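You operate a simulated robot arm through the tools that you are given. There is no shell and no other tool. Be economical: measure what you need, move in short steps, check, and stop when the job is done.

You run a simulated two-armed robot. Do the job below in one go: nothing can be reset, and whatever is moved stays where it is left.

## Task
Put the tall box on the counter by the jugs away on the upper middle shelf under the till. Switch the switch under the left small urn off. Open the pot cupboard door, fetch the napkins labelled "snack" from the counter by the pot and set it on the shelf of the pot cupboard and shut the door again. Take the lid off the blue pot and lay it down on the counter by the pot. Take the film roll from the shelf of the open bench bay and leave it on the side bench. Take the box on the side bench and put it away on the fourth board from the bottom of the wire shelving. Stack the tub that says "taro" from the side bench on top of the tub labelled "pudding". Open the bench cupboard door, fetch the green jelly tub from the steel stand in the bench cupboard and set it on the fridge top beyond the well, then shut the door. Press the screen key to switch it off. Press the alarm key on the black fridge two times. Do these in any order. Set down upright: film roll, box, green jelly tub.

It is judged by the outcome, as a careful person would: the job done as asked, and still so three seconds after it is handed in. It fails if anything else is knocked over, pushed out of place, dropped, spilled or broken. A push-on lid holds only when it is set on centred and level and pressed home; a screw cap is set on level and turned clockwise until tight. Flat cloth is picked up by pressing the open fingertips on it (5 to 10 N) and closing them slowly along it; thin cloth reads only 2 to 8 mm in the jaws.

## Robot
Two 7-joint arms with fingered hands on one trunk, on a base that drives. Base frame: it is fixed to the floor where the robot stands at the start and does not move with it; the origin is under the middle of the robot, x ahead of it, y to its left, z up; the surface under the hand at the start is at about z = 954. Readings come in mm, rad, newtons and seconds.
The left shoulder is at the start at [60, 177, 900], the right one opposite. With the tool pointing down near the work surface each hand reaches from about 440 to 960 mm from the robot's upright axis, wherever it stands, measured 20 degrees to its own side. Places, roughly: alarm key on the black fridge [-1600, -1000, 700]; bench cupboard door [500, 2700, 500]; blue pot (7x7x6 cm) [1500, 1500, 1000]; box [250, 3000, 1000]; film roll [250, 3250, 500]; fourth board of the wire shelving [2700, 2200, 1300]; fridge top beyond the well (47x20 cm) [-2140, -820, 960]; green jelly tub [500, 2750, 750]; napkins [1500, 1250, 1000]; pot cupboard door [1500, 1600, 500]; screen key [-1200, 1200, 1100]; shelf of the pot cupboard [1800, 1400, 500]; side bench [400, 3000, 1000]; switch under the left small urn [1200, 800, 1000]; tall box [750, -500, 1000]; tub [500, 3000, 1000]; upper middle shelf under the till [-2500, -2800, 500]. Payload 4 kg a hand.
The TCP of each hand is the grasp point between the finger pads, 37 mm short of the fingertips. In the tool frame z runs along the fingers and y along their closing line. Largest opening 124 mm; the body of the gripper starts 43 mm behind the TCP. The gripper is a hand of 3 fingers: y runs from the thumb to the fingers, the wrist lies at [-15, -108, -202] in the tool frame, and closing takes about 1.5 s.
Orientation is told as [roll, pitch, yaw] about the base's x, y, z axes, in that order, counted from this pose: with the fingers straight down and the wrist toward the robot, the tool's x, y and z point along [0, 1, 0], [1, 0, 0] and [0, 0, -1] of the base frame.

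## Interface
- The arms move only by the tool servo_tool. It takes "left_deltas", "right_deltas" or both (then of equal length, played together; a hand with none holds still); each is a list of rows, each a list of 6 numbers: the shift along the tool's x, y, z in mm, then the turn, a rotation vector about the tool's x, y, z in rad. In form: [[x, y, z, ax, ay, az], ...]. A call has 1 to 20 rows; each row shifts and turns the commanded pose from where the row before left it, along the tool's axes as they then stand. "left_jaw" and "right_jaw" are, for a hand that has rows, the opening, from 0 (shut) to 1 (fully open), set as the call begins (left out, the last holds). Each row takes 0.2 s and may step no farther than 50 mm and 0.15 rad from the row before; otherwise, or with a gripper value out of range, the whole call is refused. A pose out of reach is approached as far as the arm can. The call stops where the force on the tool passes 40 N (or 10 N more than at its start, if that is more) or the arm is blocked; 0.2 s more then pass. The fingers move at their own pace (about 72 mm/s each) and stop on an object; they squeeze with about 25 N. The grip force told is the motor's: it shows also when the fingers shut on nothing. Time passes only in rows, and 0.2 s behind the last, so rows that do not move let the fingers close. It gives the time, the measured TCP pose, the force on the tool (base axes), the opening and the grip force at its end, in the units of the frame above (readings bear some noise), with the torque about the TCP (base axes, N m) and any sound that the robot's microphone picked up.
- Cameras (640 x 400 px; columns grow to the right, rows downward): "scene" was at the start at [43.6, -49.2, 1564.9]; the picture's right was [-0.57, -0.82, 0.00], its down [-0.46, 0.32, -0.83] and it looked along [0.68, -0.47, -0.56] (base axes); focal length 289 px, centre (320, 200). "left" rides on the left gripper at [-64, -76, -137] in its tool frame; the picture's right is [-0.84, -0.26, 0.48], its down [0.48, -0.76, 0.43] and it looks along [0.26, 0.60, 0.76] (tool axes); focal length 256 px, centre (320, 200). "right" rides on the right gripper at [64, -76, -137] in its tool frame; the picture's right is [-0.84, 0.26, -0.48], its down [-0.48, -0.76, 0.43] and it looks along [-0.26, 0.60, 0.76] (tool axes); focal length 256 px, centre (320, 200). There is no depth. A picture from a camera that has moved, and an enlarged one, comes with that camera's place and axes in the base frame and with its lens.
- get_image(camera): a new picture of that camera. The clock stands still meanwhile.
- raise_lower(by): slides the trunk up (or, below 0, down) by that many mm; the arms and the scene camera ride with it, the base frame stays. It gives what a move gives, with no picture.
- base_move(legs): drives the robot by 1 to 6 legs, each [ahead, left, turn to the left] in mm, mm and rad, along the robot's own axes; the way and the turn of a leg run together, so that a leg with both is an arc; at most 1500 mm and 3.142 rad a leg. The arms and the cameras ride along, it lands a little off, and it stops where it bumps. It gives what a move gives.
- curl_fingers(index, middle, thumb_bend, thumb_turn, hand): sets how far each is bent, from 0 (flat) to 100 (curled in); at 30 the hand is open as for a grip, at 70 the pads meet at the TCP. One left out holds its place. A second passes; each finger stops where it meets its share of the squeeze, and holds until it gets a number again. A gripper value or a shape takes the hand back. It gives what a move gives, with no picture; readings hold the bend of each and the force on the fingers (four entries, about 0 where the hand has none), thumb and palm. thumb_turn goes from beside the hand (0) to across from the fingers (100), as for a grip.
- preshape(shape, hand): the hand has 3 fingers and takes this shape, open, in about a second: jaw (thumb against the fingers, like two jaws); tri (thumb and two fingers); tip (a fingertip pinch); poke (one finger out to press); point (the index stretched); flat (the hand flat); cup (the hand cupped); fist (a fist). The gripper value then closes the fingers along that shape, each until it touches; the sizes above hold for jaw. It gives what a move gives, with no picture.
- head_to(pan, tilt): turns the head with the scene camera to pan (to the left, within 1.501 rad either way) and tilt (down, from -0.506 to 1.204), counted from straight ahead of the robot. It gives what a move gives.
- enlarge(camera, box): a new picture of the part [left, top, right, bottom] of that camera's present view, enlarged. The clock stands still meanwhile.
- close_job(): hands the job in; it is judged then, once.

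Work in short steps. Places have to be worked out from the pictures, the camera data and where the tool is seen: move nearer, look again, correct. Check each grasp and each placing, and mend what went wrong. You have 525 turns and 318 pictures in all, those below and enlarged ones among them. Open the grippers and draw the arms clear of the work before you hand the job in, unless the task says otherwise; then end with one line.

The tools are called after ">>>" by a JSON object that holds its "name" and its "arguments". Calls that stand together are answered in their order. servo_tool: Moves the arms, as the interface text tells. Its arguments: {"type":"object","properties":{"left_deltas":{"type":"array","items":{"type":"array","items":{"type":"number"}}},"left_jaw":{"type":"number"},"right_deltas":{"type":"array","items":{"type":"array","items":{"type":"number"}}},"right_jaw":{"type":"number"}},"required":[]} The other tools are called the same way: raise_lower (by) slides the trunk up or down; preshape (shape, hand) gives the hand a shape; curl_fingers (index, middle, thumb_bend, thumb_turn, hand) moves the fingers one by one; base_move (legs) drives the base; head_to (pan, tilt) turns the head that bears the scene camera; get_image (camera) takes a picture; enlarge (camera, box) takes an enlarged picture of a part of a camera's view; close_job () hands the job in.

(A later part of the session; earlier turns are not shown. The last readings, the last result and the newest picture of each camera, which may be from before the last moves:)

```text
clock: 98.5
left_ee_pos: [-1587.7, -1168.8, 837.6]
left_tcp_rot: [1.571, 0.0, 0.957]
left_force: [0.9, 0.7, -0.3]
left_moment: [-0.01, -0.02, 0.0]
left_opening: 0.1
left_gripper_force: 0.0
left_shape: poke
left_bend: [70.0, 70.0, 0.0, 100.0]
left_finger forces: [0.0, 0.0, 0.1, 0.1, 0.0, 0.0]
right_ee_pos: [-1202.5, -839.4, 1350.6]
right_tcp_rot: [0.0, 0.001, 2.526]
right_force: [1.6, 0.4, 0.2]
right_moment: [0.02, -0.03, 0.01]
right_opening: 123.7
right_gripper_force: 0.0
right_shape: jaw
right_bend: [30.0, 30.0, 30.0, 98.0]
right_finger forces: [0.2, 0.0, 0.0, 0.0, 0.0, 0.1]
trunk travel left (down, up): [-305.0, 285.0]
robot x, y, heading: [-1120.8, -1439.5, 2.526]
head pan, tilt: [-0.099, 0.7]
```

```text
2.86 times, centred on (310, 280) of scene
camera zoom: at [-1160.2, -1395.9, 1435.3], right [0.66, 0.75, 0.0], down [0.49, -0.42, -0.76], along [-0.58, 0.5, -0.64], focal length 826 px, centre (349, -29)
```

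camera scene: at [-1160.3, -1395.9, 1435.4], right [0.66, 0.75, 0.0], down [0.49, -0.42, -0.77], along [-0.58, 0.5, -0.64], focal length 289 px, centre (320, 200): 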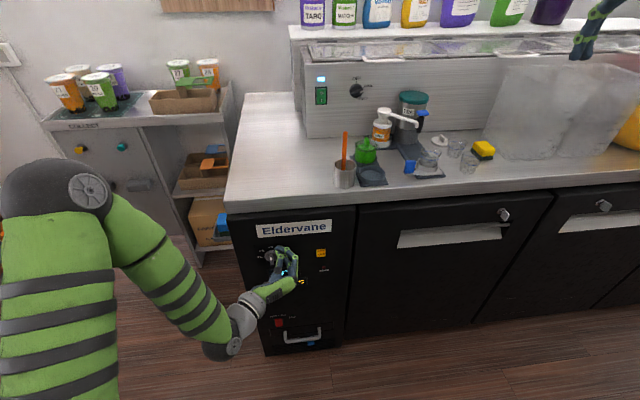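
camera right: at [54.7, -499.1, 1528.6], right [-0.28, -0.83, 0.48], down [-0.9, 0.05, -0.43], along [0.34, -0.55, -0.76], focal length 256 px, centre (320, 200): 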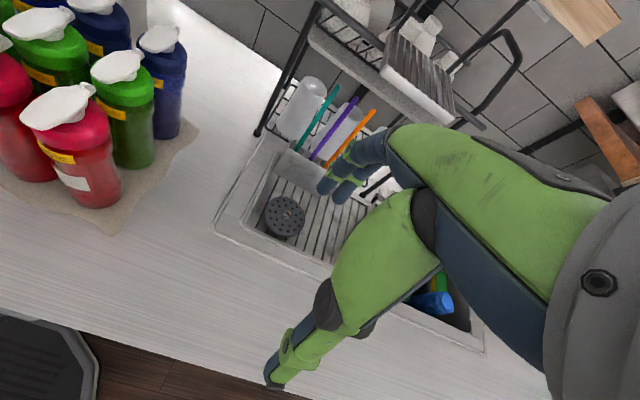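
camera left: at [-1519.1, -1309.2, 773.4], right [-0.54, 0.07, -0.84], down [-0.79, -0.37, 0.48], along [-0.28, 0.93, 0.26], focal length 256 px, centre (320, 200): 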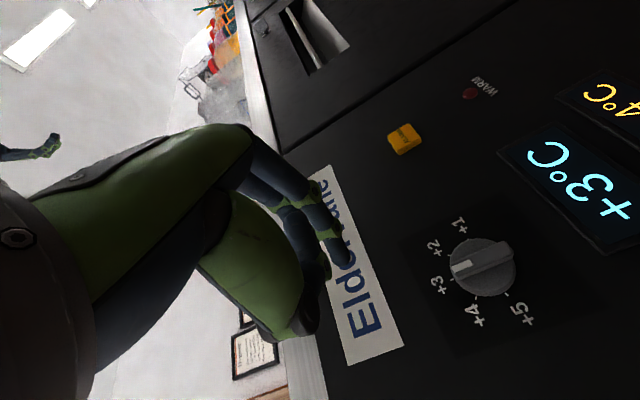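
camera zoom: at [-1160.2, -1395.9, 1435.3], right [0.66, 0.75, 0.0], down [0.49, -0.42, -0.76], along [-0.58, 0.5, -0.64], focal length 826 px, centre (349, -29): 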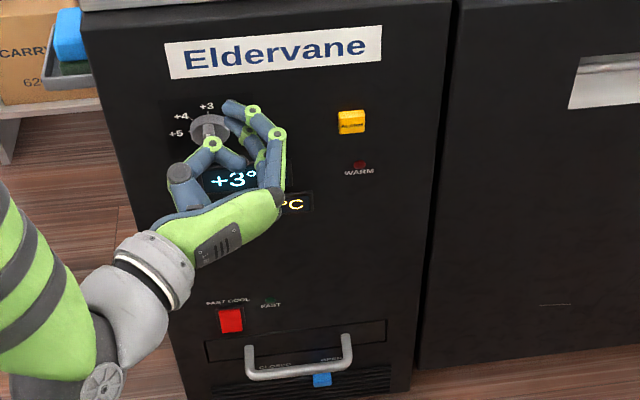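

Poke at closed jaw value isn't what I want. I use "point" (index stretched) and look again.

>>> {"name": "preshape", "arguments": {"shape": "point", "hand": "left"}}

>>> {"name": "servo_tool", "arguments": {"left_deltas": [[-30, 30, 0, 0, 0, 0], [-30, 30, 0, 0, 0, 0], [-30, 30, 0, 0, 0, 0], [-10, 20, 0, 0, 0, 0], [0, 0, 0, 0, 0, 0]]}}

>>> {"name": "get_image", "arguments": {"camera": "left"}}

>>> {"name": "enlarge", "arguments": {"camera": "scene", "box": [250, 210, 410, 310]}}

```text
clock: 99.4
left_ee_pos: [-1587.2, -1169.1, 836.4]
left_tcp_rot: [1.571, 0.001, 0.953]
left_force: [-0.1, 1.0, 0.9]
left_moment: [0.0, -0.02, 0.0]
left_opening: 118.2
left_gripper_force: 0.1
left_shape: point
left_bend: [32.0, 100.0, 100.0, 89.0]
left_finger forces: [0.0, 0.0, 0.0, 0.0, 0.0, 0.1]
right_ee_pos: [-1202.0, -838.4, 1351.1]
right_tcp_rot: [0.0, 0.001, 2.525]
right_force: [-0.1, -0.1, 0.3]
right_moment: [0.02, 0.01, 0.01]
right_opening: 124.1
right_gripper_force: 0.1
right_shape: jaw
right_bend: [30.0, 30.0, 30.0, 98.0]
right_finger forces: [0.0, 0.0, 0.0, 0.0, 0.1, 0.0]
trunk travel left (down, up): [-305.0, 285.0]
robot x, y, heading: [-1121.0, -1434.6, 2.526]
head pan, tilt: [-0.099, 0.7]
```

```text
clock: 100.6
left_ee_pos: [-1524.3, -1076.8, 736.6]
left_tcp_rot: [1.57, 0.0, 0.955]
left_force: [-0.5, -0.4, 0.8]
left_moment: [-0.01, -0.03, 0.03]
left_opening: 118.1
left_gripper_force: 0.1
left_shape: point
left_bend: [32.0, 100.0, 100.0, 89.0]
left_finger forces: [0.0, 0.1, 0.0, 0.1, 0.0, 0.0]
right_ee_pos: [-1203.3, -838.9, 1351.4]
right_tcp_rot: [-0.001, 0.001, 2.524]
right_force: [0.6, 0.3, 0.0]
right_moment: [0.04, -0.01, 0.03]
right_opening: 123.5
right_gripper_force: 0.0
right_shape: jaw
right_bend: [30.0, 30.0, 30.0, 98.0]
right_finger forces: [0.0, 0.0, 0.1, 0.1, 0.0, 0.1]
trunk travel left (down, up): [-305.0, 285.0]
robot x, y, heading: [-1122.4, -1436.5, 2.521]
head pan, tilt: [-0.099, 0.7]
```

```text
265 pictures are left
camera left: at [-1456.3, -1217.3, 674.0], right [-0.54, 0.07, -0.84], down [-0.79, -0.37, 0.48], along [-0.28, 0.93, 0.26], focal length 256 px, centre (320, 200)
```

left: 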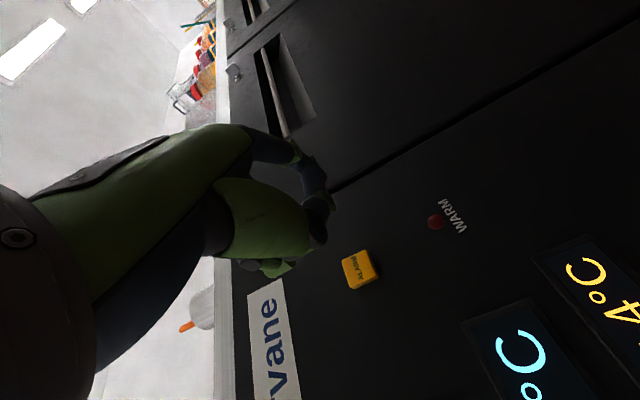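

```text
4.00 times, centred on (330, 260) of scene
camera zoom: at [-1160.1, -1395.9, 1435.3], right [0.66, 0.75, 0.0], down [0.49, -0.42, -0.76], along [-0.58, 0.5, -0.64], focal length 1156 px, centre (280, -40)
```

zoom: 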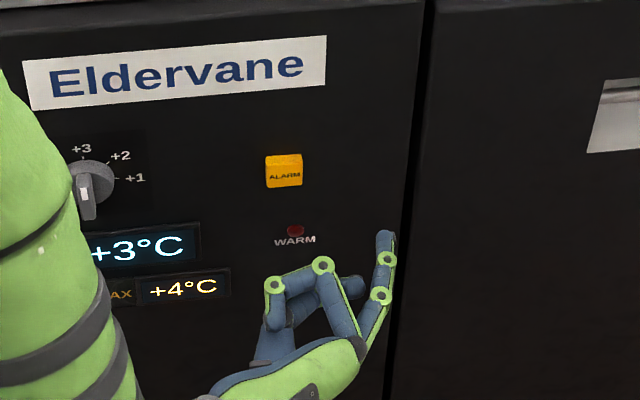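

Key re-triangulated: u≈-1742, z≈738; the index tip is at u≈-1674, z≈724. I shift -68/+14 and advance 35 mm, then look.

>>> {"name": "servo_tool", "arguments": {"left_deltas": [[7, -34, 0, 0, 0, 0], [7, -34, 0, 0, 0, 0], [0, 0, 18, 0, 0, 0], [0, 0, 17, 0, 0, 0], [0, 0, 0, 0, 0, 0]]}}

>>> {"name": "get_image", "arguments": {"camera": "left"}}

>>> {"name": "enlarge", "arguments": {"camera": "scene", "box": [270, 220, 390, 295]}}

```text
clock: 101.8
left_ee_pos: [-1591.3, -1113.4, 750.6]
left_tcp_rot: [1.571, 0.001, 0.954]
left_force: [-0.5, 0.3, 0.2]
left_moment: [-0.01, -0.04, -0.03]
left_opening: 118.2
left_gripper_force: 0.0
left_shape: point
left_bend: [32.0, 100.0, 100.0, 89.0]
left_finger forces: [0.1, 0.0, 0.1, 0.0, 0.0, 0.0]
right_ee_pos: [-1202.7, -837.6, 1350.6]
right_tcp_rot: [0.0, 0.0, 2.525]
right_force: [-0.7, 0.0, 0.0]
right_moment: [-0.04, -0.03, 0.02]
right_opening: 123.7
right_gripper_force: 0.0
right_shape: jaw
right_bend: [30.0, 30.0, 30.0, 98.0]
right_finger forces: [0.0, 0.0, 0.1, 0.0, 0.1, 0.0]
trunk travel left (down, up): [-305.0, 285.0]
robot x, y, heading: [-1122.5, -1438.1, 2.526]
head pan, tilt: [-0.099, 0.7]
```

```text
263 pictures are left
camera left: at [-1524.5, -1253.6, 686.6], right [-0.54, 0.07, -0.84], down [-0.79, -0.37, 0.48], along [-0.28, 0.93, 0.26], focal length 256 px, centre (320, 200)
```

left: 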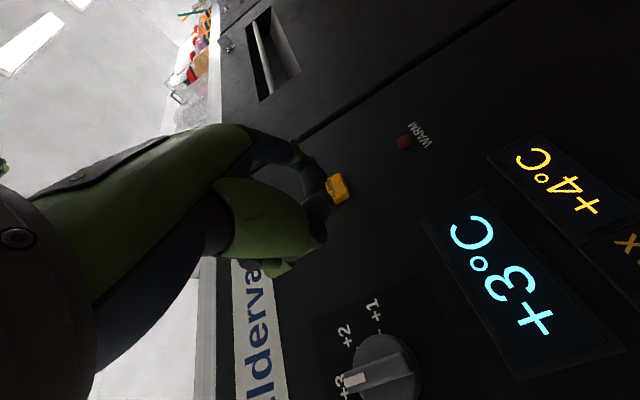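

```text
5.33 times, centred on (330, 258) of scene
camera zoom: at [-1160.3, -1395.9, 1435.3], right [0.66, 0.75, 0.0], down [0.49, -0.42, -0.76], along [-0.58, 0.5, -0.64], focal length 1542 px, centre (267, -107)
```

zoom: 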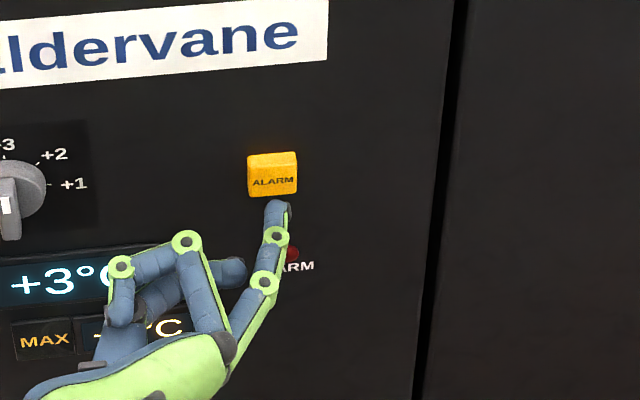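

The tip lines up with the key. I advance in small steps and read the force.

>>> {"name": "servo_tool", "arguments": {"left_deltas": [[0, 0, 5, 0, 0, 0], [0, 0, 5, 0, 0, 0], [0, 0, 5, 0, 0, 0], [0, 0, 3, 0, 0, 0]]}}

>>> {"name": "enlarge", "arguments": {"camera": "scene", "box": [270, 220, 390, 295]}}

```text
clock: 102.8
left_ee_pos: [-1607.5, -1103.8, 750.2]
left_tcp_rot: [1.57, 0.0, 0.954]
left_force: [0.4, -1.2, 0.0]
left_moment: [0.02, -0.01, -0.05]
left_opening: 118.1
left_gripper_force: 0.1
left_shape: point
left_bend: [32.0, 100.0, 100.0, 89.0]
left_finger forces: [0.6, 0.0, 0.1, 0.0, 0.1, 0.0]
right_ee_pos: [-1203.1, -838.7, 1350.1]
right_tcp_rot: [0.001, 0.0, 2.525]
right_force: [-0.3, -0.1, 0.1]
right_moment: [0.0, 0.02, 0.0]
right_opening: 123.7
right_gripper_force: 0.0
right_shape: jaw
right_bend: [30.0, 30.0, 30.0, 98.0]
right_finger forces: [0.0, 0.1, 0.0, 0.0, 0.1, 0.0]
trunk travel left (down, up): [-305.0, 285.0]
robot x, y, heading: [-1122.4, -1436.3, 2.532]
head pan, tilt: [-0.099, 0.7]
```

```text
5.33 times, centred on (330, 258) of scene
camera zoom: at [-1160.2, -1395.9, 1435.3], right [0.66, 0.75, 0.0], down [0.49, -0.42, -0.76], along [-0.58, 0.5, -0.64], focal length 1542 px, centre (267, -107)
```

zoom: 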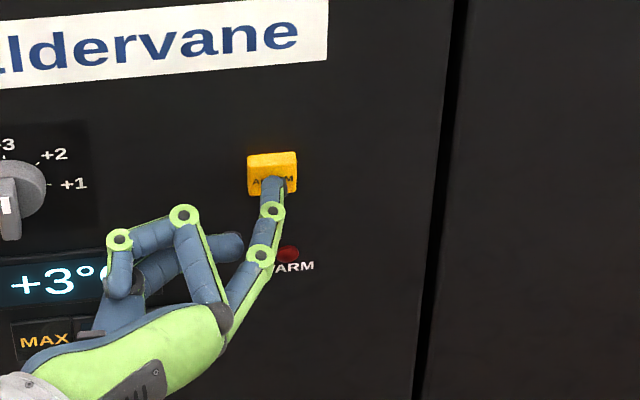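

Touching lightly. I press on by small steps, listening for a click.

>>> {"name": "servo_tool", "arguments": {"left_deltas": [[0, 0, 2, 0, 0, 0], [0, 0, 2, 0, 0, 0]]}}

>>> {"name": "servo_tool", "arguments": {"left_deltas": [[0, 0, 2, 0, 0, 0], [0, 0, 2, 0, 0, 0]]}}

```text
clock: 103.4
left_ee_pos: [-1609.4, -1101.4, 750.1]
left_tcp_rot: [1.572, 0.001, 0.954]
left_force: [1.5, -2.6, 0.7]
left_moment: [0.0, -0.05, -0.14]
left_opening: 118.2
left_gripper_force: 0.0
left_shape: point
left_bend: [32.0, 100.0, 100.0, 89.0]
left_finger forces: [2.7, 0.1, 0.0, 0.0, 0.0, 0.1]
right_ee_pos: [-1202.1, -837.8, 1350.7]
right_tcp_rot: [-0.001, 0.001, 2.527]
right_force: [0.6, 0.2, 0.3]
right_moment: [-0.02, 0.0, -0.02]
right_opening: 123.7
right_gripper_force: 0.1
right_shape: jaw
right_bend: [30.0, 30.0, 30.0, 98.0]
right_finger forces: [0.0, 0.0, 0.0, 0.0, 0.0, 0.0]
trunk travel left (down, up): [-305.0, 285.0]
robot x, y, heading: [-1120.9, -1439.6, 2.526]
head pan, tilt: [-0.099, 0.7]
heard: click
```

```text
clock: 104.0
left_ee_pos: [-1611.5, -1098.8, 751.5]
left_tcp_rot: [1.571, -0.001, 0.953]
left_force: [7.6, -10.2, 0.1]
left_moment: [-0.15, -0.16, -0.81]
left_opening: 0.1
left_gripper_force: 0.2
left_shape: point
left_bend: [31.0, 100.0, 100.0, 89.0]
left_finger forces: [11.6, 0.0, 0.0, 0.0, 0.0, 0.0]
right_ee_pos: [-1203.5, -839.0, 1350.6]
right_tcp_rot: [0.0, 0.001, 2.526]
right_force: [-0.3, -0.2, 0.3]
right_moment: [0.0, -0.01, 0.0]
right_opening: 123.5
right_gripper_force: 0.0
right_shape: jaw
right_bend: [30.0, 30.0, 30.0, 98.0]
right_finger forces: [0.0, 0.0, 0.0, 0.0, 0.1, 0.1]
trunk travel left (down, up): [-305.0, 285.0]
robot x, y, heading: [-1119.0, -1432.5, 2.521]
head pan, tilt: [-0.099, 0.7]
```

One click heard on the first press. I release fully, then press a second time.

>>> {"name": "servo_tool", "arguments": {"left_deltas": [[0, 0, -8, 0, 0, 0], [0, 0, -7, 0, 0, 0], [0, 0, 0, 0, 0, 0], [0, 0, 0, 0, 0, 0]]}}

>>> {"name": "servo_tool", "arguments": {"left_deltas": [[0, 0, 6, 0, 0, 0], [0, 0, 3, 0, 0, 0], [0, 0, 2, 0, 0, 0], [0, 0, 2, 0, 0, 0]]}}

```text
clock: 105.0
left_ee_pos: [-1601.9, -1107.1, 751.2]
left_tcp_rot: [1.571, 0.0, 0.954]
left_force: [0.1, 0.1, -0.1]
left_moment: [0.0, -0.01, 0.02]
left_opening: 0.1
left_gripper_force: 0.0
left_shape: point
left_bend: [32.0, 100.0, 100.0, 89.0]
left_finger forces: [0.0, 0.0, 0.1, 0.1, 0.0, 0.0]
right_ee_pos: [-1202.9, -838.0, 1351.4]
right_tcp_rot: [0.001, 0.0, 2.527]
right_force: [0.1, -0.3, -0.4]
right_moment: [0.01, 0.0, 0.01]
right_opening: 123.7
right_gripper_force: 0.2
right_shape: jaw
right_bend: [30.0, 30.0, 30.0, 98.0]
right_finger forces: [0.0, 0.1, 0.1, 0.0, 0.0, 0.1]
trunk travel left (down, up): [-305.0, 285.0]
robot x, y, heading: [-1119.9, -1435.8, 2.523]
head pan, tilt: [-0.099, 0.7]
```

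```text
clock: 106.0
left_ee_pos: [-1611.9, -1100.4, 750.4]
left_tcp_rot: [1.573, 0.001, 0.954]
left_force: [3.7, -3.6, 0.3]
left_moment: [-0.01, -0.04, -0.33]
left_opening: 0.0
left_gripper_force: 0.1
left_shape: point
left_bend: [31.0, 100.0, 100.0, 89.0]
left_finger forces: [4.7, 0.0, 0.0, 0.1, 0.1, 0.0]
right_ee_pos: [-1203.4, -837.6, 1351.1]
right_tcp_rot: [0.0, 0.001, 2.526]
right_force: [0.6, 0.1, -0.2]
right_moment: [0.0, 0.03, -0.02]
right_opening: 123.5
right_gripper_force: 0.0
right_shape: jaw
right_bend: [30.0, 30.0, 30.0, 98.0]
right_finger forces: [0.0, 0.0, 0.0, 0.1, 0.0, 0.0]
trunk travel left (down, up): [-305.0, 285.0]
robot x, y, heading: [-1126.4, -1437.2, 2.529]
head pan, tilt: [-0.099, 0.7]
heard: click
```

Second click heard. I retract, raise the trunk, and check the fridge top while here.

>>> {"name": "servo_tool", "arguments": {"left_deltas": [[0, 0, -40, 0, 0, 0], [0, 0, -40, 0, 0, 0], [0, 0, -20, 0, 0, 0]], "right_deltas": [[0, 0, 45, 0, 0, 0], [0, 0, 45, 0, 0, 0], [0, 0, 45, 0, 0, 0]]}}

>>> {"name": "raise_lower", "arguments": {"by": 280}}

>>> {"name": "get_image", "arguments": {"camera": "scene"}}

```text
clock: 106.8
left_ee_pos: [-1529.0, -1158.6, 750.9]
left_tcp_rot: [1.569, 0.001, 0.956]
left_force: [0.0, -0.1, 0.2]
left_moment: [-0.02, 0.0, -0.01]
left_opening: 0.1
left_gripper_force: 0.2
left_shape: point
left_bend: [32.0, 100.0, 100.0, 89.0]
left_finger forces: [0.0, 0.1, 0.0, 0.0, 0.0, 0.1]
right_ee_pos: [-1202.1, -837.9, 1215.1]
right_tcp_rot: [0.001, -0.001, 2.525]
right_force: [0.7, 0.1, -0.5]
right_moment: [-0.02, 0.01, 0.01]
right_opening: 123.8
right_gripper_force: 0.1
right_shape: jaw
right_bend: [30.0, 30.0, 30.0, 98.0]
right_finger forces: [0.0, 0.1, 0.0, 0.0, 0.0, 0.1]
trunk travel left (down, up): [-305.0, 285.0]
robot x, y, heading: [-1119.1, -1436.3, 2.522]
head pan, tilt: [-0.099, 0.7]
```

```text
clock: 109.6
left_ee_pos: [-1529.4, -1158.0, 1030.9]
left_tcp_rot: [1.571, 0.0, 0.955]
left_force: [0.0, 1.2, 0.6]
left_moment: [0.0, -0.03, 0.0]
left_opening: 0.0
left_gripper_force: 0.0
left_shape: point
left_bend: [32.0, 100.0, 100.0, 89.0]
left_finger forces: [0.1, 0.0, 0.1, 0.1, 0.0, 0.1]
right_ee_pos: [-1203.6, -837.8, 1496.6]
right_tcp_rot: [-0.001, 0.0, 2.526]
right_force: [0.0, -0.5, -0.1]
right_moment: [0.0, 0.02, 0.02]
right_opening: 123.6
right_gripper_force: 0.0
right_shape: jaw
right_bend: [30.0, 30.0, 30.0, 98.0]
right_finger forces: [0.1, 0.0, 0.0, 0.1, 0.0, 0.0]
trunk travel left (down, up): [-585.0, 5.0]
robot x, y, heading: [-1120.2, -1435.0, 2.525]
head pan, tilt: [-0.099, 0.7]
```

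```text
260 pictures are left
camera scene: at [-1160.3, -1395.8, 1715.3], right [0.66, 0.75, 0.0], down [0.49, -0.42, -0.76], along [-0.58, 0.5, -0.64], focal length 289 px, centre (320, 200)
```

scene: 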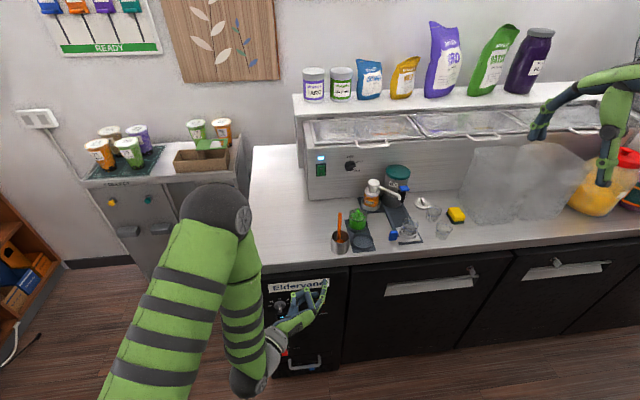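

The strip left of the rail is the fridge-top spot for later. Now I drive along +u toward the wall panel with the screen key.

>>> {"name": "base_move", "arguments": {"legs": [[0, -1500, 0.01], [0, -600, 0]]}}

>>> {"name": "head_to", "arguments": {"pan": 0.0, "tilt": 0.45}}

>>> {"name": "get_image", "arguments": {"camera": "scene"}}

```text
clock: 120.1
left_ee_pos: [-317.2, 573.1, 1032.0]
left_tcp_rot: [1.572, 0.002, 0.961]
left_force: [0.3, -0.2, -0.1]
left_moment: [0.01, 0.03, 0.01]
left_opening: 0.2
left_gripper_force: 0.0
left_shape: point
left_bend: [32.0, 100.0, 100.0, 89.0]
left_finger forces: [0.1, 0.0, 0.0, 0.0, 0.1, 0.0]
right_ee_pos: [8.3, 895.0, 1494.5]
right_tcp_rot: [-0.002, 0.001, 2.532]
right_force: [-0.2, -0.1, 0.6]
right_moment: [0.0, 0.05, 0.01]
right_opening: 124.0
right_gripper_force: 0.0
right_shape: jaw
right_bend: [30.0, 30.0, 30.0, 98.0]
right_finger forces: [0.1, 0.1, 0.0, 0.1, 0.0, 0.0]
trunk travel left (down, up): [-585.0, 5.0]
robot x, y, heading: [95.4, 294.6, 2.532]
head pan, tilt: [-0.099, 0.7]
```

```text
clock: 120.9
left_ee_pos: [-316.6, 573.3, 1032.0]
left_tcp_rot: [1.572, 0.0, 0.959]
left_force: [0.1, -0.4, -0.9]
left_moment: [-0.01, 0.01, 0.02]
left_opening: 0.0
left_gripper_force: 0.1
left_shape: point
left_bend: [32.0, 100.0, 100.0, 89.0]
left_finger forces: [0.0, 0.0, 0.0, 0.0, 0.0, 0.0]
right_ee_pos: [7.6, 894.5, 1495.4]
right_tcp_rot: [0.003, -0.001, 2.531]
right_force: [0.1, 0.1, -1.3]
right_moment: [0.01, 0.01, 0.02]
right_opening: 123.6
right_gripper_force: 0.0
right_shape: jaw
right_bend: [30.0, 30.0, 30.0, 98.0]
right_finger forces: [0.1, 0.0, 0.0, 0.1, 0.0, 0.1]
trunk travel left (down, up): [-585.0, 5.0]
robot x, y, heading: [94.7, 296.3, 2.531]
head pan, tilt: [0.0, 0.45]
```

```text
259 pictures are left
camera scene: at [42.4, 334.9, 1737.5], right [0.57, 0.82, 0.0], down [0.36, -0.25, -0.9], along [-0.74, 0.52, -0.44], focal length 289 px, centre (320, 200)
```

scene: 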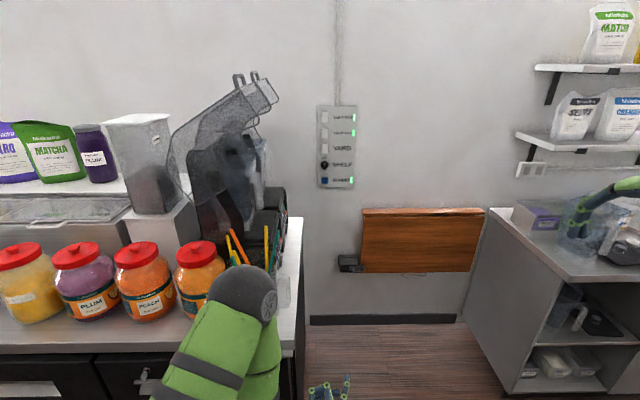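

The "SCREEN" key (blue, with a green light) is at about u≈333, z≈1125 on the wall. The right hand suits it better: I lower the left hand out of the way and turn the right hand to point ahead with its wrist on the right.

>>> {"name": "servo_tool", "arguments": {"left_deltas": [[-45, 0, 0, 0, 0, 0], [-45, 0, 0, 0, 0, 0], [-45, 0, 0, 0, 0, 0], [-45, 0, 0, 0, 0, 0], [-45, 0, 0, 0, 0, 0], [-45, 0, 0, 0, 0, 0], [-45, 0, 0, 0, 0, 0], [0, 0, 0, 0, 0, 0], [0, 0, 0, 0, 0, 0], [0, 0, 0, 0, 0, 0], [0, 0, 0, 0, 0, 0], [0, 0, 0, 0, 0, 0], [0, 0, 0, 0, 0, 0], [0, 0, 0, 0, 0, 0], [0, 0, 0, 0, 0, 0], [0, 0, 0, 0, 0, 0]], "right_deltas": [[40, 20, 0, 0, 0, 0], [40, 20, 0, 0, 0, 0], [40, 20, 0, 0, 0, 0], [40, 20, 0, 0, 0, 0], [40, 20, 0, 0, 0, 0], [0, 0, 0, 0, 0, -0.143], [0, 0, 0, 0, 0, -0.143], [0, 0, 0, 0, 0, -0.143], [0, 0, 0, 0, 0, -0.143], [0, 0, 0, 0, 0, -0.143], [0, 0, 0, 0, 0, -0.143], [0, 0, 0, 0, 0, -0.143], [0, 0, 0, 0, 0, -0.143], [0, 0, 0, 0, 0, -0.143], [0, 0, 0, 0, 0, -0.143], [0, 0, 0, 0, 0, -0.141]]}}

>>> {"name": "servo_tool", "arguments": {"right_deltas": [[0, 0, 0, 0, -0.143, 0], [0, 0, 0, 0, -0.143, 0], [0, 0, 0, 0, -0.143, 0], [0, 0, 0, 0, -0.143, 0], [0, 0, 0, 0, -0.143, 0], [0, 0, 0, 0, -0.143, 0], [0, 0, 0, 0, -0.143, 0], [0, 0, 0, 0, -0.143, 0], [0, 0, 0, 0, -0.143, 0], [0, 0, 0, 0, -0.143, 0], [0, 0, 0, 0, -0.141, 0], [0, 0, 0, 0, 0, 0]]}}

>>> {"name": "get_image", "arguments": {"camera": "scene"}}

```text
clock: 124.3
left_ee_pos: [-317.5, 573.8, 715.8]
left_tcp_rot: [1.571, 0.0, 0.96]
left_force: [-0.1, 1.1, -0.5]
left_moment: [-0.01, 0.02, 0.0]
left_opening: 0.0
left_gripper_force: 0.0
left_shape: point
left_bend: [32.0, 100.0, 100.0, 89.0]
left_finger forces: [0.0, 0.0, 0.0, 0.1, 0.0, 0.1]
right_ee_pos: [-189.7, 789.0, 1494.8]
right_tcp_rot: [0.002, -0.001, -2.179]
right_force: [0.0, 0.5, 0.7]
right_moment: [0.02, -0.01, -0.04]
right_opening: 124.0
right_gripper_force: 0.1
right_shape: jaw
right_bend: [30.0, 30.0, 30.0, 98.0]
right_finger forces: [0.0, 0.1, 0.0, 0.1, 0.0, 0.1]
trunk travel left (down, up): [-585.0, 5.0]
robot x, y, heading: [91.3, 294.1, 2.53]
head pan, tilt: [0.0, 0.45]
```

```text
clock: 126.9
left_ee_pos: [-317.5, 572.3, 716.7]
left_tcp_rot: [1.569, 0.001, 0.959]
left_force: [0.1, -0.6, 0.6]
left_moment: [0.03, 0.0, 0.03]
left_opening: 0.0
left_gripper_force: 0.0
left_shape: point
left_bend: [32.0, 100.0, 100.0, 89.0]
left_finger forces: [0.1, 0.0, 0.0, 0.1, 0.1, 0.1]
right_ee_pos: [-190.0, 788.9, 1494.8]
right_tcp_rot: [-1.57, 0.0, -2.183]
right_force: [-0.4, -0.9, -0.2]
right_moment: [0.0, 0.0, 0.0]
right_opening: 123.6
right_gripper_force: 0.0
right_shape: jaw
right_bend: [30.0, 30.0, 30.0, 98.0]
right_finger forces: [0.0, 0.1, 0.1, 0.0, 0.1, 0.0]
trunk travel left (down, up): [-585.0, 5.0]
robot x, y, heading: [90.7, 300.2, 2.53]
head pan, tilt: [0.0, 0.45]
```

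```text
258 pictures are left
camera scene: at [42.4, 334.2, 1737.6], right [0.57, 0.82, 0.0], down [0.36, -0.25, -0.9], along [-0.74, 0.52, -0.44], focal length 289 px, centre (320, 200)
```

scene: 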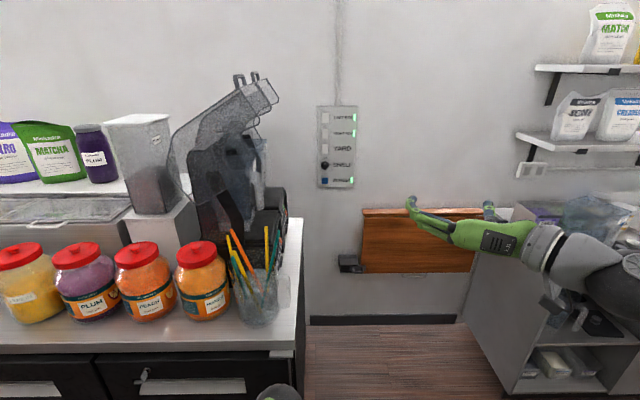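

Right hand now points ahead. I bring it left and down, strafe right 270 to be in the gap, then drive forward.

>>> {"name": "servo_tool", "arguments": {"right_deltas": [[30, 35, 0, 0, 0, 0], [30, 35, 0, 0, 0, 0], [30, 35, 0, 0, 0, 0], [30, 35, 0, 0, 0, 0], [30, 35, 0, 0, 0, 0], [30, 35, 0, 0, 0, 0], [30, 35, 0, 0, 0, 0], [30, 35, 0, 0, 0, 0], [30, 0, 0, 0, 0, 0], [30, 0, 0, 0, 0, 0]]}}

>>> {"name": "preshape", "arguments": {"shape": "point", "hand": "right"}}

>>> {"name": "base_move", "arguments": {"legs": [[0, -265, 0.005], [520, 0, 0]]}}

>>> {"name": "get_image", "arguments": {"camera": "scene"}}

>>> {"name": "get_image", "arguments": {"camera": "right"}}

```text
clock: 129.1
left_ee_pos: [-317.0, 573.5, 716.8]
left_tcp_rot: [1.57, 0.001, 0.96]
left_force: [-0.1, 0.2, -0.4]
left_moment: [0.01, -0.01, 0.01]
left_opening: 0.0
left_gripper_force: 0.0
left_shape: point
left_bend: [32.0, 100.0, 100.0, 89.0]
left_finger forces: [0.1, 0.0, 0.0, 0.0, 0.1, 0.0]
right_ee_pos: [-356.1, 559.9, 1196.7]
right_tcp_rot: [-1.57, -0.001, -2.181]
right_force: [-0.7, -0.1, 0.6]
right_moment: [-0.03, -0.02, 0.0]
right_opening: 124.0
right_gripper_force: 0.1
right_shape: jaw
right_bend: [30.0, 30.0, 30.0, 98.0]
right_finger forces: [0.0, 0.0, 0.1, 0.0, 0.0, 0.1]
right hand out of reach, approached as far as the arm can: row 6
trunk travel left (down, up): [-585.0, 5.0]
robot x, y, heading: [88.0, 300.4, 2.534]
head pan, tilt: [0.0, 0.45]
```

```text
clock: 130.0
left_ee_pos: [-316.6, 574.3, 716.6]
left_tcp_rot: [1.571, -0.001, 0.959]
left_force: [0.4, -0.6, 0.1]
left_moment: [-0.01, 0.0, 0.01]
left_opening: 0.1
left_gripper_force: 0.1
left_shape: point
left_bend: [32.0, 100.0, 100.0, 89.0]
left_finger forces: [0.1, 0.1, 0.0, 0.0, 0.0, 0.0]
right_ee_pos: [-356.6, 561.8, 1196.8]
right_tcp_rot: [-1.571, -0.001, -2.181]
right_force: [0.3, 0.6, -0.3]
right_moment: [-0.02, 0.02, -0.01]
right_opening: 118.1
right_gripper_force: 0.0
right_shape: point
right_bend: [32.0, 100.0, 100.0, 89.0]
right_finger forces: [0.0, 0.0, 0.0, 0.0, 0.0, 0.1]
trunk travel left (down, up): [-585.0, 5.0]
robot x, y, heading: [91.9, 298.9, 2.531]
head pan, tilt: [0.0, 0.45]
```

```text
clock: 134.5
left_ee_pos: [-596.7, 1079.7, 715.8]
left_tcp_rot: [1.571, -0.001, 0.963]
left_force: [-0.8, 0.0, 0.8]
left_moment: [-0.02, 0.01, -0.03]
left_opening: 0.0
left_gripper_force: 0.1
left_shape: point
left_bend: [32.0, 100.0, 100.0, 89.0]
left_finger forces: [0.1, 0.0, 0.0, 0.0, 0.0, 0.1]
right_ee_pos: [-634.9, 1066.6, 1198.0]
right_tcp_rot: [-1.567, 0.0, -2.178]
right_force: [0.0, 0.4, -0.7]
right_moment: [0.01, 0.0, 0.01]
right_opening: 118.3
right_gripper_force: 0.1
right_shape: point
right_bend: [32.0, 100.0, 100.0, 89.0]
right_finger forces: [0.0, 0.1, 0.0, 0.1, 0.1, 0.0]
trunk travel left (down, up): [-585.0, 5.0]
robot x, y, heading: [-184.2, 805.8, 2.53]
head pan, tilt: [0.0, 0.45]
```

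```text
257 pictures are left
camera scene: at [-236.0, 842.5, 1737.5], right [0.57, 0.82, 0.0], down [0.36, -0.25, -0.9], along [-0.74, 0.51, -0.44], focal length 289 px, centre (320, 200)
```

scene: 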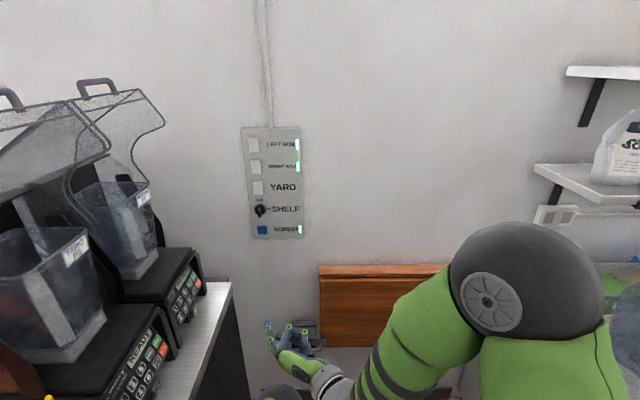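

```text
256 pictures are left
camera right: at [-478.7, 1050.1, 1133.3], right [0.25, -0.49, 0.84], down [0.08, 0.87, 0.48], along [-0.97, -0.06, 0.25], focal length 256 px, centre (320, 200)
```

right: 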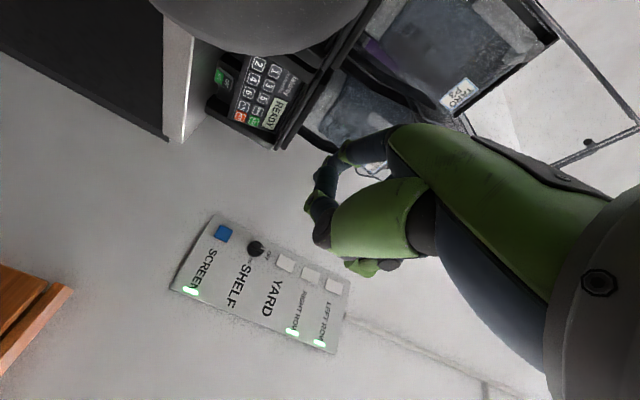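

Key estimated at n≈-1645, u≈330, z≈1135. I move the fingertip left 108 and down 51, then drive 330 mm ahead.

>>> {"name": "servo_tool", "arguments": {"right_deltas": [[13, 27, 0, 0, 0, 0], [13, 27, 0, 0, 0, 0], [13, 27, 0, 0, 0, 0], [12, 27, 0, 0, 0, 0], [0, 0, 0, 0, 0, 0]]}}

>>> {"name": "base_move", "arguments": {"legs": [[330, 0, 0.003]]}}

>>> {"name": "get_image", "arguments": {"camera": "right"}}

>>> {"name": "get_image", "arguments": {"camera": "scene"}}

```text
clock: 135.2
left_ee_pos: [-596.9, 1077.1, 713.6]
left_tcp_rot: [1.567, 0.003, 0.97]
left_force: [0.0, 1.0, 0.0]
left_moment: [-0.02, 0.02, -0.02]
left_opening: 0.0
left_gripper_force: 0.0
left_shape: point
left_bend: [32.0, 100.0, 100.0, 89.0]
left_finger forces: [0.0, 0.1, 0.1, 0.1, 0.0, 0.0]
right_ee_pos: [-672.6, 1012.7, 1164.8]
right_tcp_rot: [-1.575, 0.005, -2.188]
right_force: [5.7, 1.7, 3.4]
right_moment: [-0.05, -0.62, 0.32]
right_opening: 118.0
right_gripper_force: 0.1
right_shape: point
right_bend: [32.0, 100.0, 100.0, 89.0]
right_finger forces: [0.0, 0.1, 0.1, 0.1, 0.1, 0.0]
trunk travel left (down, up): [-585.0, 5.0]
robot x, y, heading: [-188.9, 805.9, 2.532]
head pan, tilt: [0.0, 0.45]
stopped in row 3 (right hand): the force on the tool passed its limit at 87 N (the readings are from after the stop); the commanded pose is now the measured one
```

```text
clock: 137.4
left_ee_pos: [-870.8, 1259.9, 714.0]
left_tcp_rot: [1.568, -0.001, 0.979]
left_force: [0.6, 0.5, 0.3]
left_moment: [-0.01, -0.02, 0.01]
left_opening: 0.0
left_gripper_force: 0.0
left_shape: point
left_bend: [32.0, 100.0, 100.0, 89.0]
left_finger forces: [0.1, 0.1, 0.0, 0.0, 0.0, 0.0]
right_ee_pos: [-946.2, 1195.6, 1163.4]
right_tcp_rot: [-1.574, 0.003, -2.178]
right_force: [17.2, 8.4, 13.0]
right_moment: [-0.01, -2.24, 1.63]
right_opening: 118.2
right_gripper_force: 0.1
right_shape: point
right_bend: [32.0, 100.0, 100.0, 89.0]
right_finger forces: [0.0, 0.1, 0.0, 0.1, 0.0, 0.1]
trunk travel left (down, up): [-585.0, 5.0]
robot x, y, heading: [-455.1, 992.0, 2.544]
head pan, tilt: [0.0, 0.45]
```

```text
255 pictures are left
camera right: at [-790.6, 1179.5, 1100.5], right [0.25, -0.49, 0.84], down [0.08, 0.87, 0.49], along [-0.97, -0.06, 0.25], focal length 256 px, centre (320, 200)
```

right: 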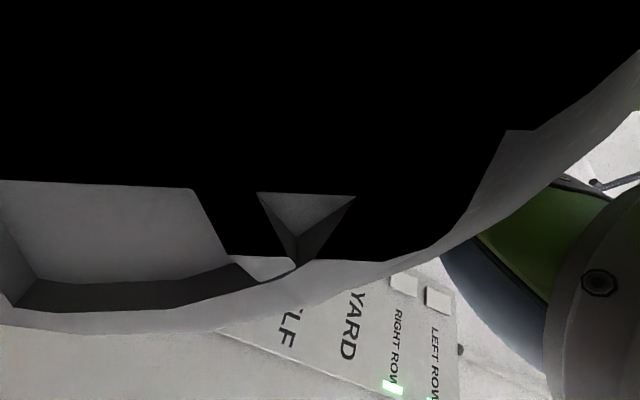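

```text
254 pictures are left
camera scene: at [-507.7, 1028.9, 1737.5], right [0.56, 0.83, 0.0], down [0.36, -0.25, -0.9], along [-0.74, 0.51, -0.44], focal length 289 px, centre (320, 200)
```

scene: 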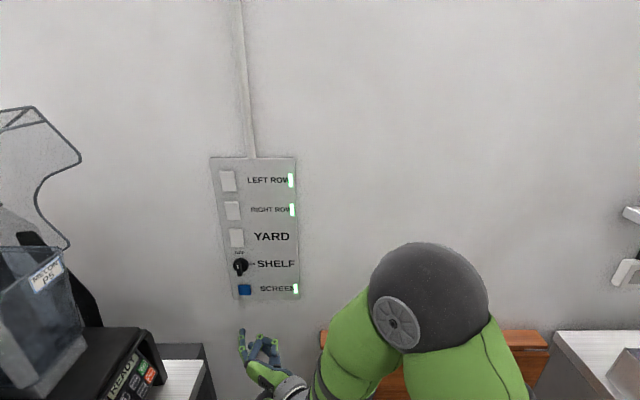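

The right hand ran into the left arm (self-collision). I back the right hand off to the right first and look down at the arms.

>>> {"name": "servo_tool", "arguments": {"right_deltas": [[-13, -27, 0, 0, 0, 0], [-13, -27, 0, 0, 0, 0], [-13, -27, 0, 0, 0, 0], [0, 0, 0, 0, 0, 0]]}}

>>> {"name": "head_to", "arguments": {"pan": 0.0, "tilt": 1.1}}

>>> {"name": "get_image", "arguments": {"camera": "scene"}}

```text
clock: 138.4
left_ee_pos: [-869.9, 1259.8, 714.6]
left_tcp_rot: [1.567, 0.0, 0.979]
left_force: [-0.6, 0.6, -0.3]
left_moment: [0.02, 0.04, -0.01]
left_opening: 0.1
left_gripper_force: 0.0
left_shape: point
left_bend: [32.0, 100.0, 100.0, 89.0]
left_finger forces: [0.0, 0.0, 0.1, 0.0, 0.0, 0.0]
right_ee_pos: [-900.5, 1261.2, 1204.7]
right_tcp_rot: [-1.574, 0.006, -2.178]
right_force: [0.3, 0.1, -1.1]
right_moment: [-0.02, 0.0, 0.01]
right_opening: 118.1
right_gripper_force: 0.1
right_shape: point
right_bend: [32.0, 100.0, 100.0, 89.0]
right_finger forces: [0.0, 0.0, 0.1, 0.0, 0.0, 0.0]
trunk travel left (down, up): [-585.0, 5.0]
robot x, y, heading: [-455.0, 991.7, 2.542]
head pan, tilt: [0.0, 0.45]
```

```text
clock: 139.4
left_ee_pos: [-869.6, 1259.3, 714.7]
left_tcp_rot: [1.568, 0.002, 0.98]
left_force: [-0.9, 0.1, 0.6]
left_moment: [0.0, -0.02, 0.0]
left_opening: 0.0
left_gripper_force: 0.0
left_shape: point
left_bend: [32.0, 100.0, 100.0, 89.0]
left_finger forces: [0.0, 0.1, 0.1, 0.1, 0.0, 0.0]
right_ee_pos: [-900.0, 1259.6, 1203.7]
right_tcp_rot: [-1.574, 0.005, -2.179]
right_force: [0.2, -0.2, 0.1]
right_moment: [0.02, 0.04, -0.03]
right_opening: 118.3
right_gripper_force: 0.1
right_shape: point
right_bend: [32.0, 100.0, 100.0, 89.0]
right_finger forces: [0.0, 0.0, 0.0, 0.0, 0.1, 0.1]
trunk travel left (down, up): [-585.0, 5.0]
robot x, y, heading: [-457.1, 993.9, 2.543]
head pan, tilt: [0.0, 1.1]
```

```text
253 pictures are left
camera scene: at [-483.1, 1012.1, 1685.4], right [0.56, 0.83, 0.0], down [0.74, -0.5, -0.45], along [-0.38, 0.26, -0.89], focal length 289 px, centre (320, 200)
```

scene: 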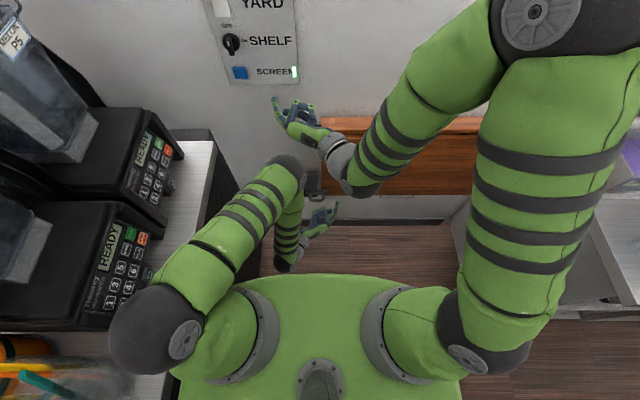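

The left elbow is what blocks. I straighten the left arm by lowering its hand 240 mm and a bit forward, then look again.

>>> {"name": "servo_tool", "arguments": {"left_deltas": [[-42, 0, 14, 0, 0, 0], [-42, 0, 14, 0, 0, 0], [-42, 0, 14, 0, 0, 0], [-42, 0, 14, 0, 0, 0], [-42, 0, 14, 0, 0, 0], [-42, 0, 14, 0, 0, 0], [-42, 0, 0, 0, 0, 0], [0, 0, 0, 0, 0, 0]]}}

>>> {"name": "get_image", "arguments": {"camera": "scene"}}

```text
clock: 141.2
left_ee_pos: [-896.8, 1278.5, 621.0]
left_tcp_rot: [1.569, 0.001, 0.979]
left_force: [0.7, 0.8, 0.0]
left_moment: [0.0, 0.05, 0.0]
left_opening: 118.2
left_gripper_force: 0.1
left_shape: point
left_bend: [32.0, 100.0, 100.0, 89.0]
left_finger forces: [0.0, 0.0, 0.0, 0.0, 0.1, 0.0]
left hand out of reach, approached as far as the arm can: row 3, 4, 5, 6, 7
right_ee_pos: [-900.5, 1261.7, 1204.0]
right_tcp_rot: [-1.574, 0.004, -2.178]
right_force: [-0.2, 1.1, -0.1]
right_moment: [-0.01, 0.01, -0.02]
right_opening: 117.9
right_gripper_force: 0.2
right_shape: point
right_bend: [32.0, 100.0, 100.0, 89.0]
right_finger forces: [0.0, 0.1, 0.0, 0.0, 0.1, 0.0]
trunk travel left (down, up): [-585.0, 5.0]
robot x, y, heading: [-457.0, 991.4, 2.541]
head pan, tilt: [0.0, 1.1]
```

```text
252 pictures are left
camera scene: at [-483.0, 1012.0, 1685.4], right [0.56, 0.83, 0.0], down [0.74, -0.5, -0.45], along [-0.38, 0.26, -0.89], focal length 289 px, centre (320, 200)
```

scene: 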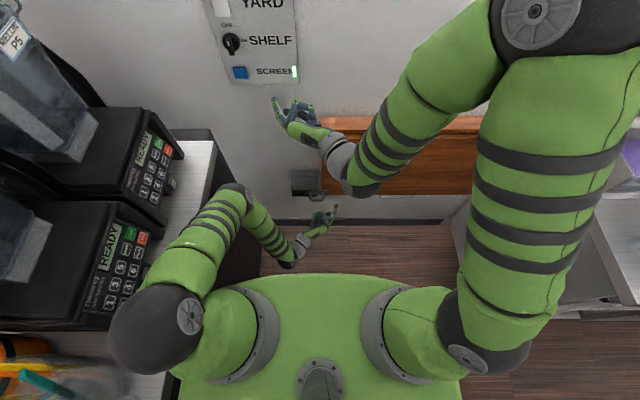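

The left elbow has dropped out of the way. I move the right hand left 119 and down 60.

>>> {"name": "servo_tool", "arguments": {"right_deltas": [[15, 30, 0, 0, 0, 0], [15, 30, 0, 0, 0, 0], [15, 30, 0, 0, 0, 0], [15, 29, 0, 0, 0, 0], [0, 0, 0, 0, 0, 0]]}}

>>> {"name": "get_image", "arguments": {"camera": "right"}}

>>> {"name": "head_to", "arguments": {"pan": 0.2, "tilt": 0.8}}

>>> {"name": "get_image", "arguments": {"camera": "scene"}}

```text
clock: 142.4
left_ee_pos: [-896.1, 1277.9, 620.4]
left_tcp_rot: [1.567, 0.002, 0.979]
left_force: [-0.5, 0.2, 0.0]
left_moment: [-0.03, 0.02, 0.01]
left_opening: 117.9
left_gripper_force: 0.0
left_shape: point
left_bend: [32.0, 100.0, 100.0, 89.0]
left_finger forces: [0.2, 0.0, 0.0, 0.0, 0.0, 0.1]
right_ee_pos: [-968.9, 1162.1, 1142.5]
right_tcp_rot: [-1.576, 0.004, -2.177]
right_force: [0.4, -1.0, -0.2]
right_moment: [0.04, -0.02, 0.05]
right_opening: 118.2
right_gripper_force: 0.1
right_shape: point
right_bend: [32.0, 100.0, 100.0, 89.0]
right_finger forces: [0.0, 0.0, 0.1, 0.0, 0.1, 0.0]
trunk travel left (down, up): [-585.0, 5.0]
robot x, y, heading: [-455.2, 993.6, 2.545]
head pan, tilt: [0.0, 1.1]
```

```text
251 pictures are left
camera right: at [-813.7, 1146.2, 1079.0], right [0.25, -0.49, 0.84], down [0.08, 0.87, 0.49], along [-0.97, -0.06, 0.25], focal length 256 px, centre (320, 200)
```

right: 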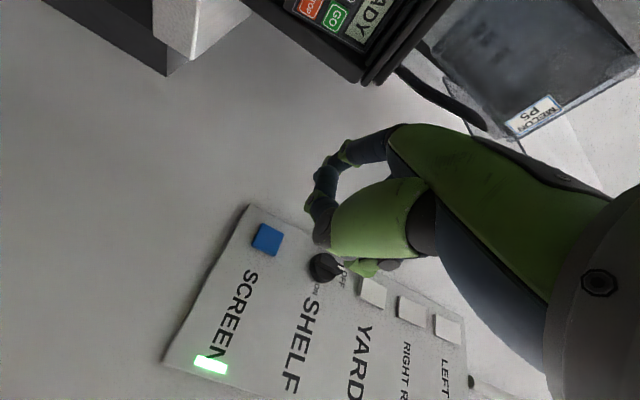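

```text
clock: 143.2
left_ee_pos: [-896.3, 1276.9, 622.0]
left_tcp_rot: [1.568, 0.0, 0.978]
left_force: [0.6, 0.1, 0.0]
left_moment: [-0.03, 0.01, -0.01]
left_opening: 117.9
left_gripper_force: 0.1
left_shape: point
left_bend: [32.0, 100.0, 100.0, 89.0]
left_finger forces: [0.0, 0.0, 0.0, 0.0, 0.1, 0.1]
right_ee_pos: [-968.8, 1162.5, 1142.8]
right_tcp_rot: [-1.573, 0.005, -2.178]
right_force: [0.3, 0.0, 0.4]
right_moment: [0.0, 0.0, 0.03]
right_opening: 118.1
right_gripper_force: 0.0
right_shape: point
right_bend: [32.0, 100.0, 100.0, 89.0]
right_finger forces: [0.1, 0.0, 0.1, 0.0, 0.0, 0.0]
trunk travel left (down, up): [-585.0, 5.0]
robot x, y, heading: [-458.4, 994.0, 2.539]
head pan, tilt: [0.201, 0.799]
```

```text
250 pictures are left
camera scene: at [-505.2, 1007.6, 1707.0], right [0.39, 0.92, 0.0], down [0.66, -0.28, -0.7], along [-0.64, 0.27, -0.72], focal length 289 px, centre (320, 200)
```

scene: 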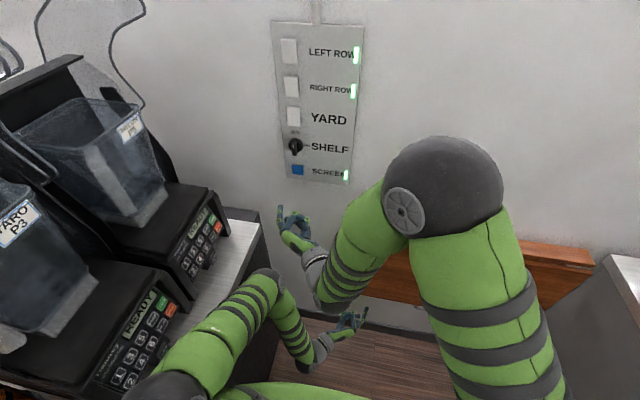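

Fingertip (u≈326, z≈1131) matches the key (u≈324, z≈1132). I advance 115 mm and look.

>>> {"name": "servo_tool", "arguments": {"right_deltas": [[0, 0, 40, 0, 0, 0], [0, 0, 40, 0, 0, 0], [0, 0, 35, 0, 0, 0], [0, 0, 0, 0, 0, 0]]}}

>>> {"name": "get_image", "arguments": {"camera": "right"}}

>>> {"name": "enlarge", "arguments": {"camera": "scene", "box": [260, 130, 380, 230]}}

```text
clock: 144.2
left_ee_pos: [-895.9, 1278.8, 620.7]
left_tcp_rot: [1.567, 0.003, 0.979]
left_force: [0.1, -0.5, 0.5]
left_moment: [-0.01, -0.02, -0.01]
left_opening: 118.3
left_gripper_force: 0.0
left_shape: point
left_bend: [32.0, 100.0, 100.0, 89.0]
left_finger forces: [0.0, 0.0, 0.1, 0.0, 0.0, 0.0]
right_ee_pos: [-1062.5, 1229.6, 1143.8]
right_tcp_rot: [-1.573, 0.006, -2.178]
right_force: [0.4, 0.3, -0.1]
right_moment: [0.03, 0.0, -0.01]
right_opening: 118.1
right_gripper_force: 0.0
right_shape: point
right_bend: [32.0, 100.0, 100.0, 89.0]
right_finger forces: [0.0, 0.0, 0.0, 0.1, 0.1, 0.1]
trunk travel left (down, up): [-585.0, 5.0]
robot x, y, heading: [-456.5, 992.8, 2.546]
head pan, tilt: [0.201, 0.799]
```

```text
249 pictures are left
camera right: at [-906.5, 1213.8, 1079.1], right [0.25, -0.49, 0.83], down [0.08, 0.87, 0.49], along [-0.97, -0.06, 0.25], focal length 256 px, centre (320, 200)
```

right: 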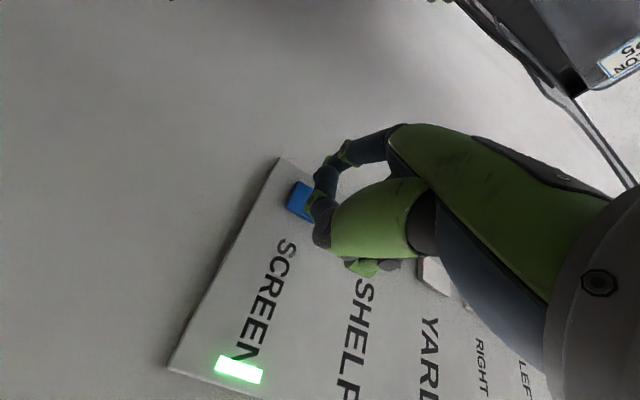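

```text
4.00 times, centred on (320, 180) of scene
camera zoom: at [-505.1, 1007.6, 1707.1], right [0.39, 0.92, 0.0], down [0.66, -0.28, -0.7], along [-0.64, 0.27, -0.72], focal length 1156 px, centre (320, 280)
```

zoom: 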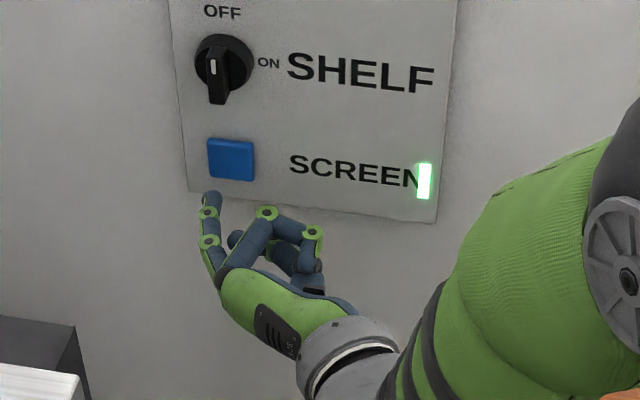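

Lined up to within ~6 mm; I shift 6 mm right and press in small steps.

>>> {"name": "servo_tool", "arguments": {"right_deltas": [[0, -6, 8, 0, 0, 0], [0, 0, 6, 0, 0, 0], [0, 0, 3, 0, 0, 0], [0, 0, 2, 0, 0, 0]]}}

>>> {"name": "enlarge", "arguments": {"camera": "scene", "box": [260, 130, 380, 230]}}

```text
clock: 145.2
left_ee_pos: [-897.0, 1277.5, 620.3]
left_tcp_rot: [1.567, 0.001, 0.979]
left_force: [0.4, -0.5, 0.3]
left_moment: [0.01, 0.01, 0.02]
left_opening: 117.9
left_gripper_force: 0.1
left_shape: point
left_bend: [32.0, 100.0, 100.0, 89.0]
left_finger forces: [0.0, 0.0, 0.0, 0.0, 0.1, 0.1]
right_ee_pos: [-1074.1, 1244.9, 1143.0]
right_tcp_rot: [-1.573, 0.005, -2.179]
right_force: [0.1, 0.2, -0.3]
right_moment: [0.01, 0.01, -0.03]
right_opening: 118.2
right_gripper_force: 0.2
right_shape: point
right_bend: [32.0, 100.0, 100.0, 89.0]
right_finger forces: [0.0, 0.0, 0.0, 0.1, 0.1, 0.0]
trunk travel left (down, up): [-585.0, 5.0]
robot x, y, heading: [-459.4, 991.4, 2.543]
head pan, tilt: [0.201, 0.799]
```

```text
4.00 times, centred on (320, 180) of scene
camera zoom: at [-505.3, 1007.7, 1707.1], right [0.39, 0.92, 0.0], down [0.66, -0.28, -0.7], along [-0.64, 0.27, -0.72], focal length 1156 px, centre (320, 280)
```

zoom: 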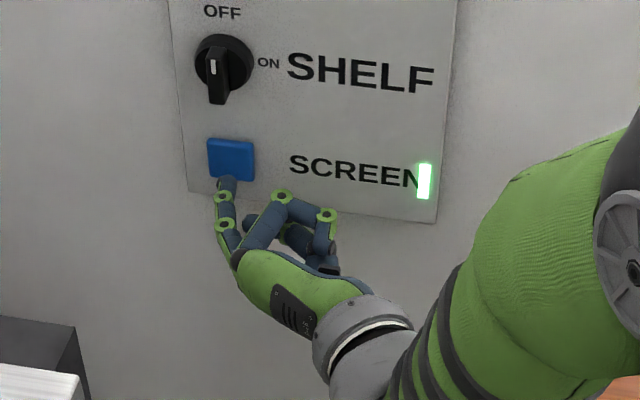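

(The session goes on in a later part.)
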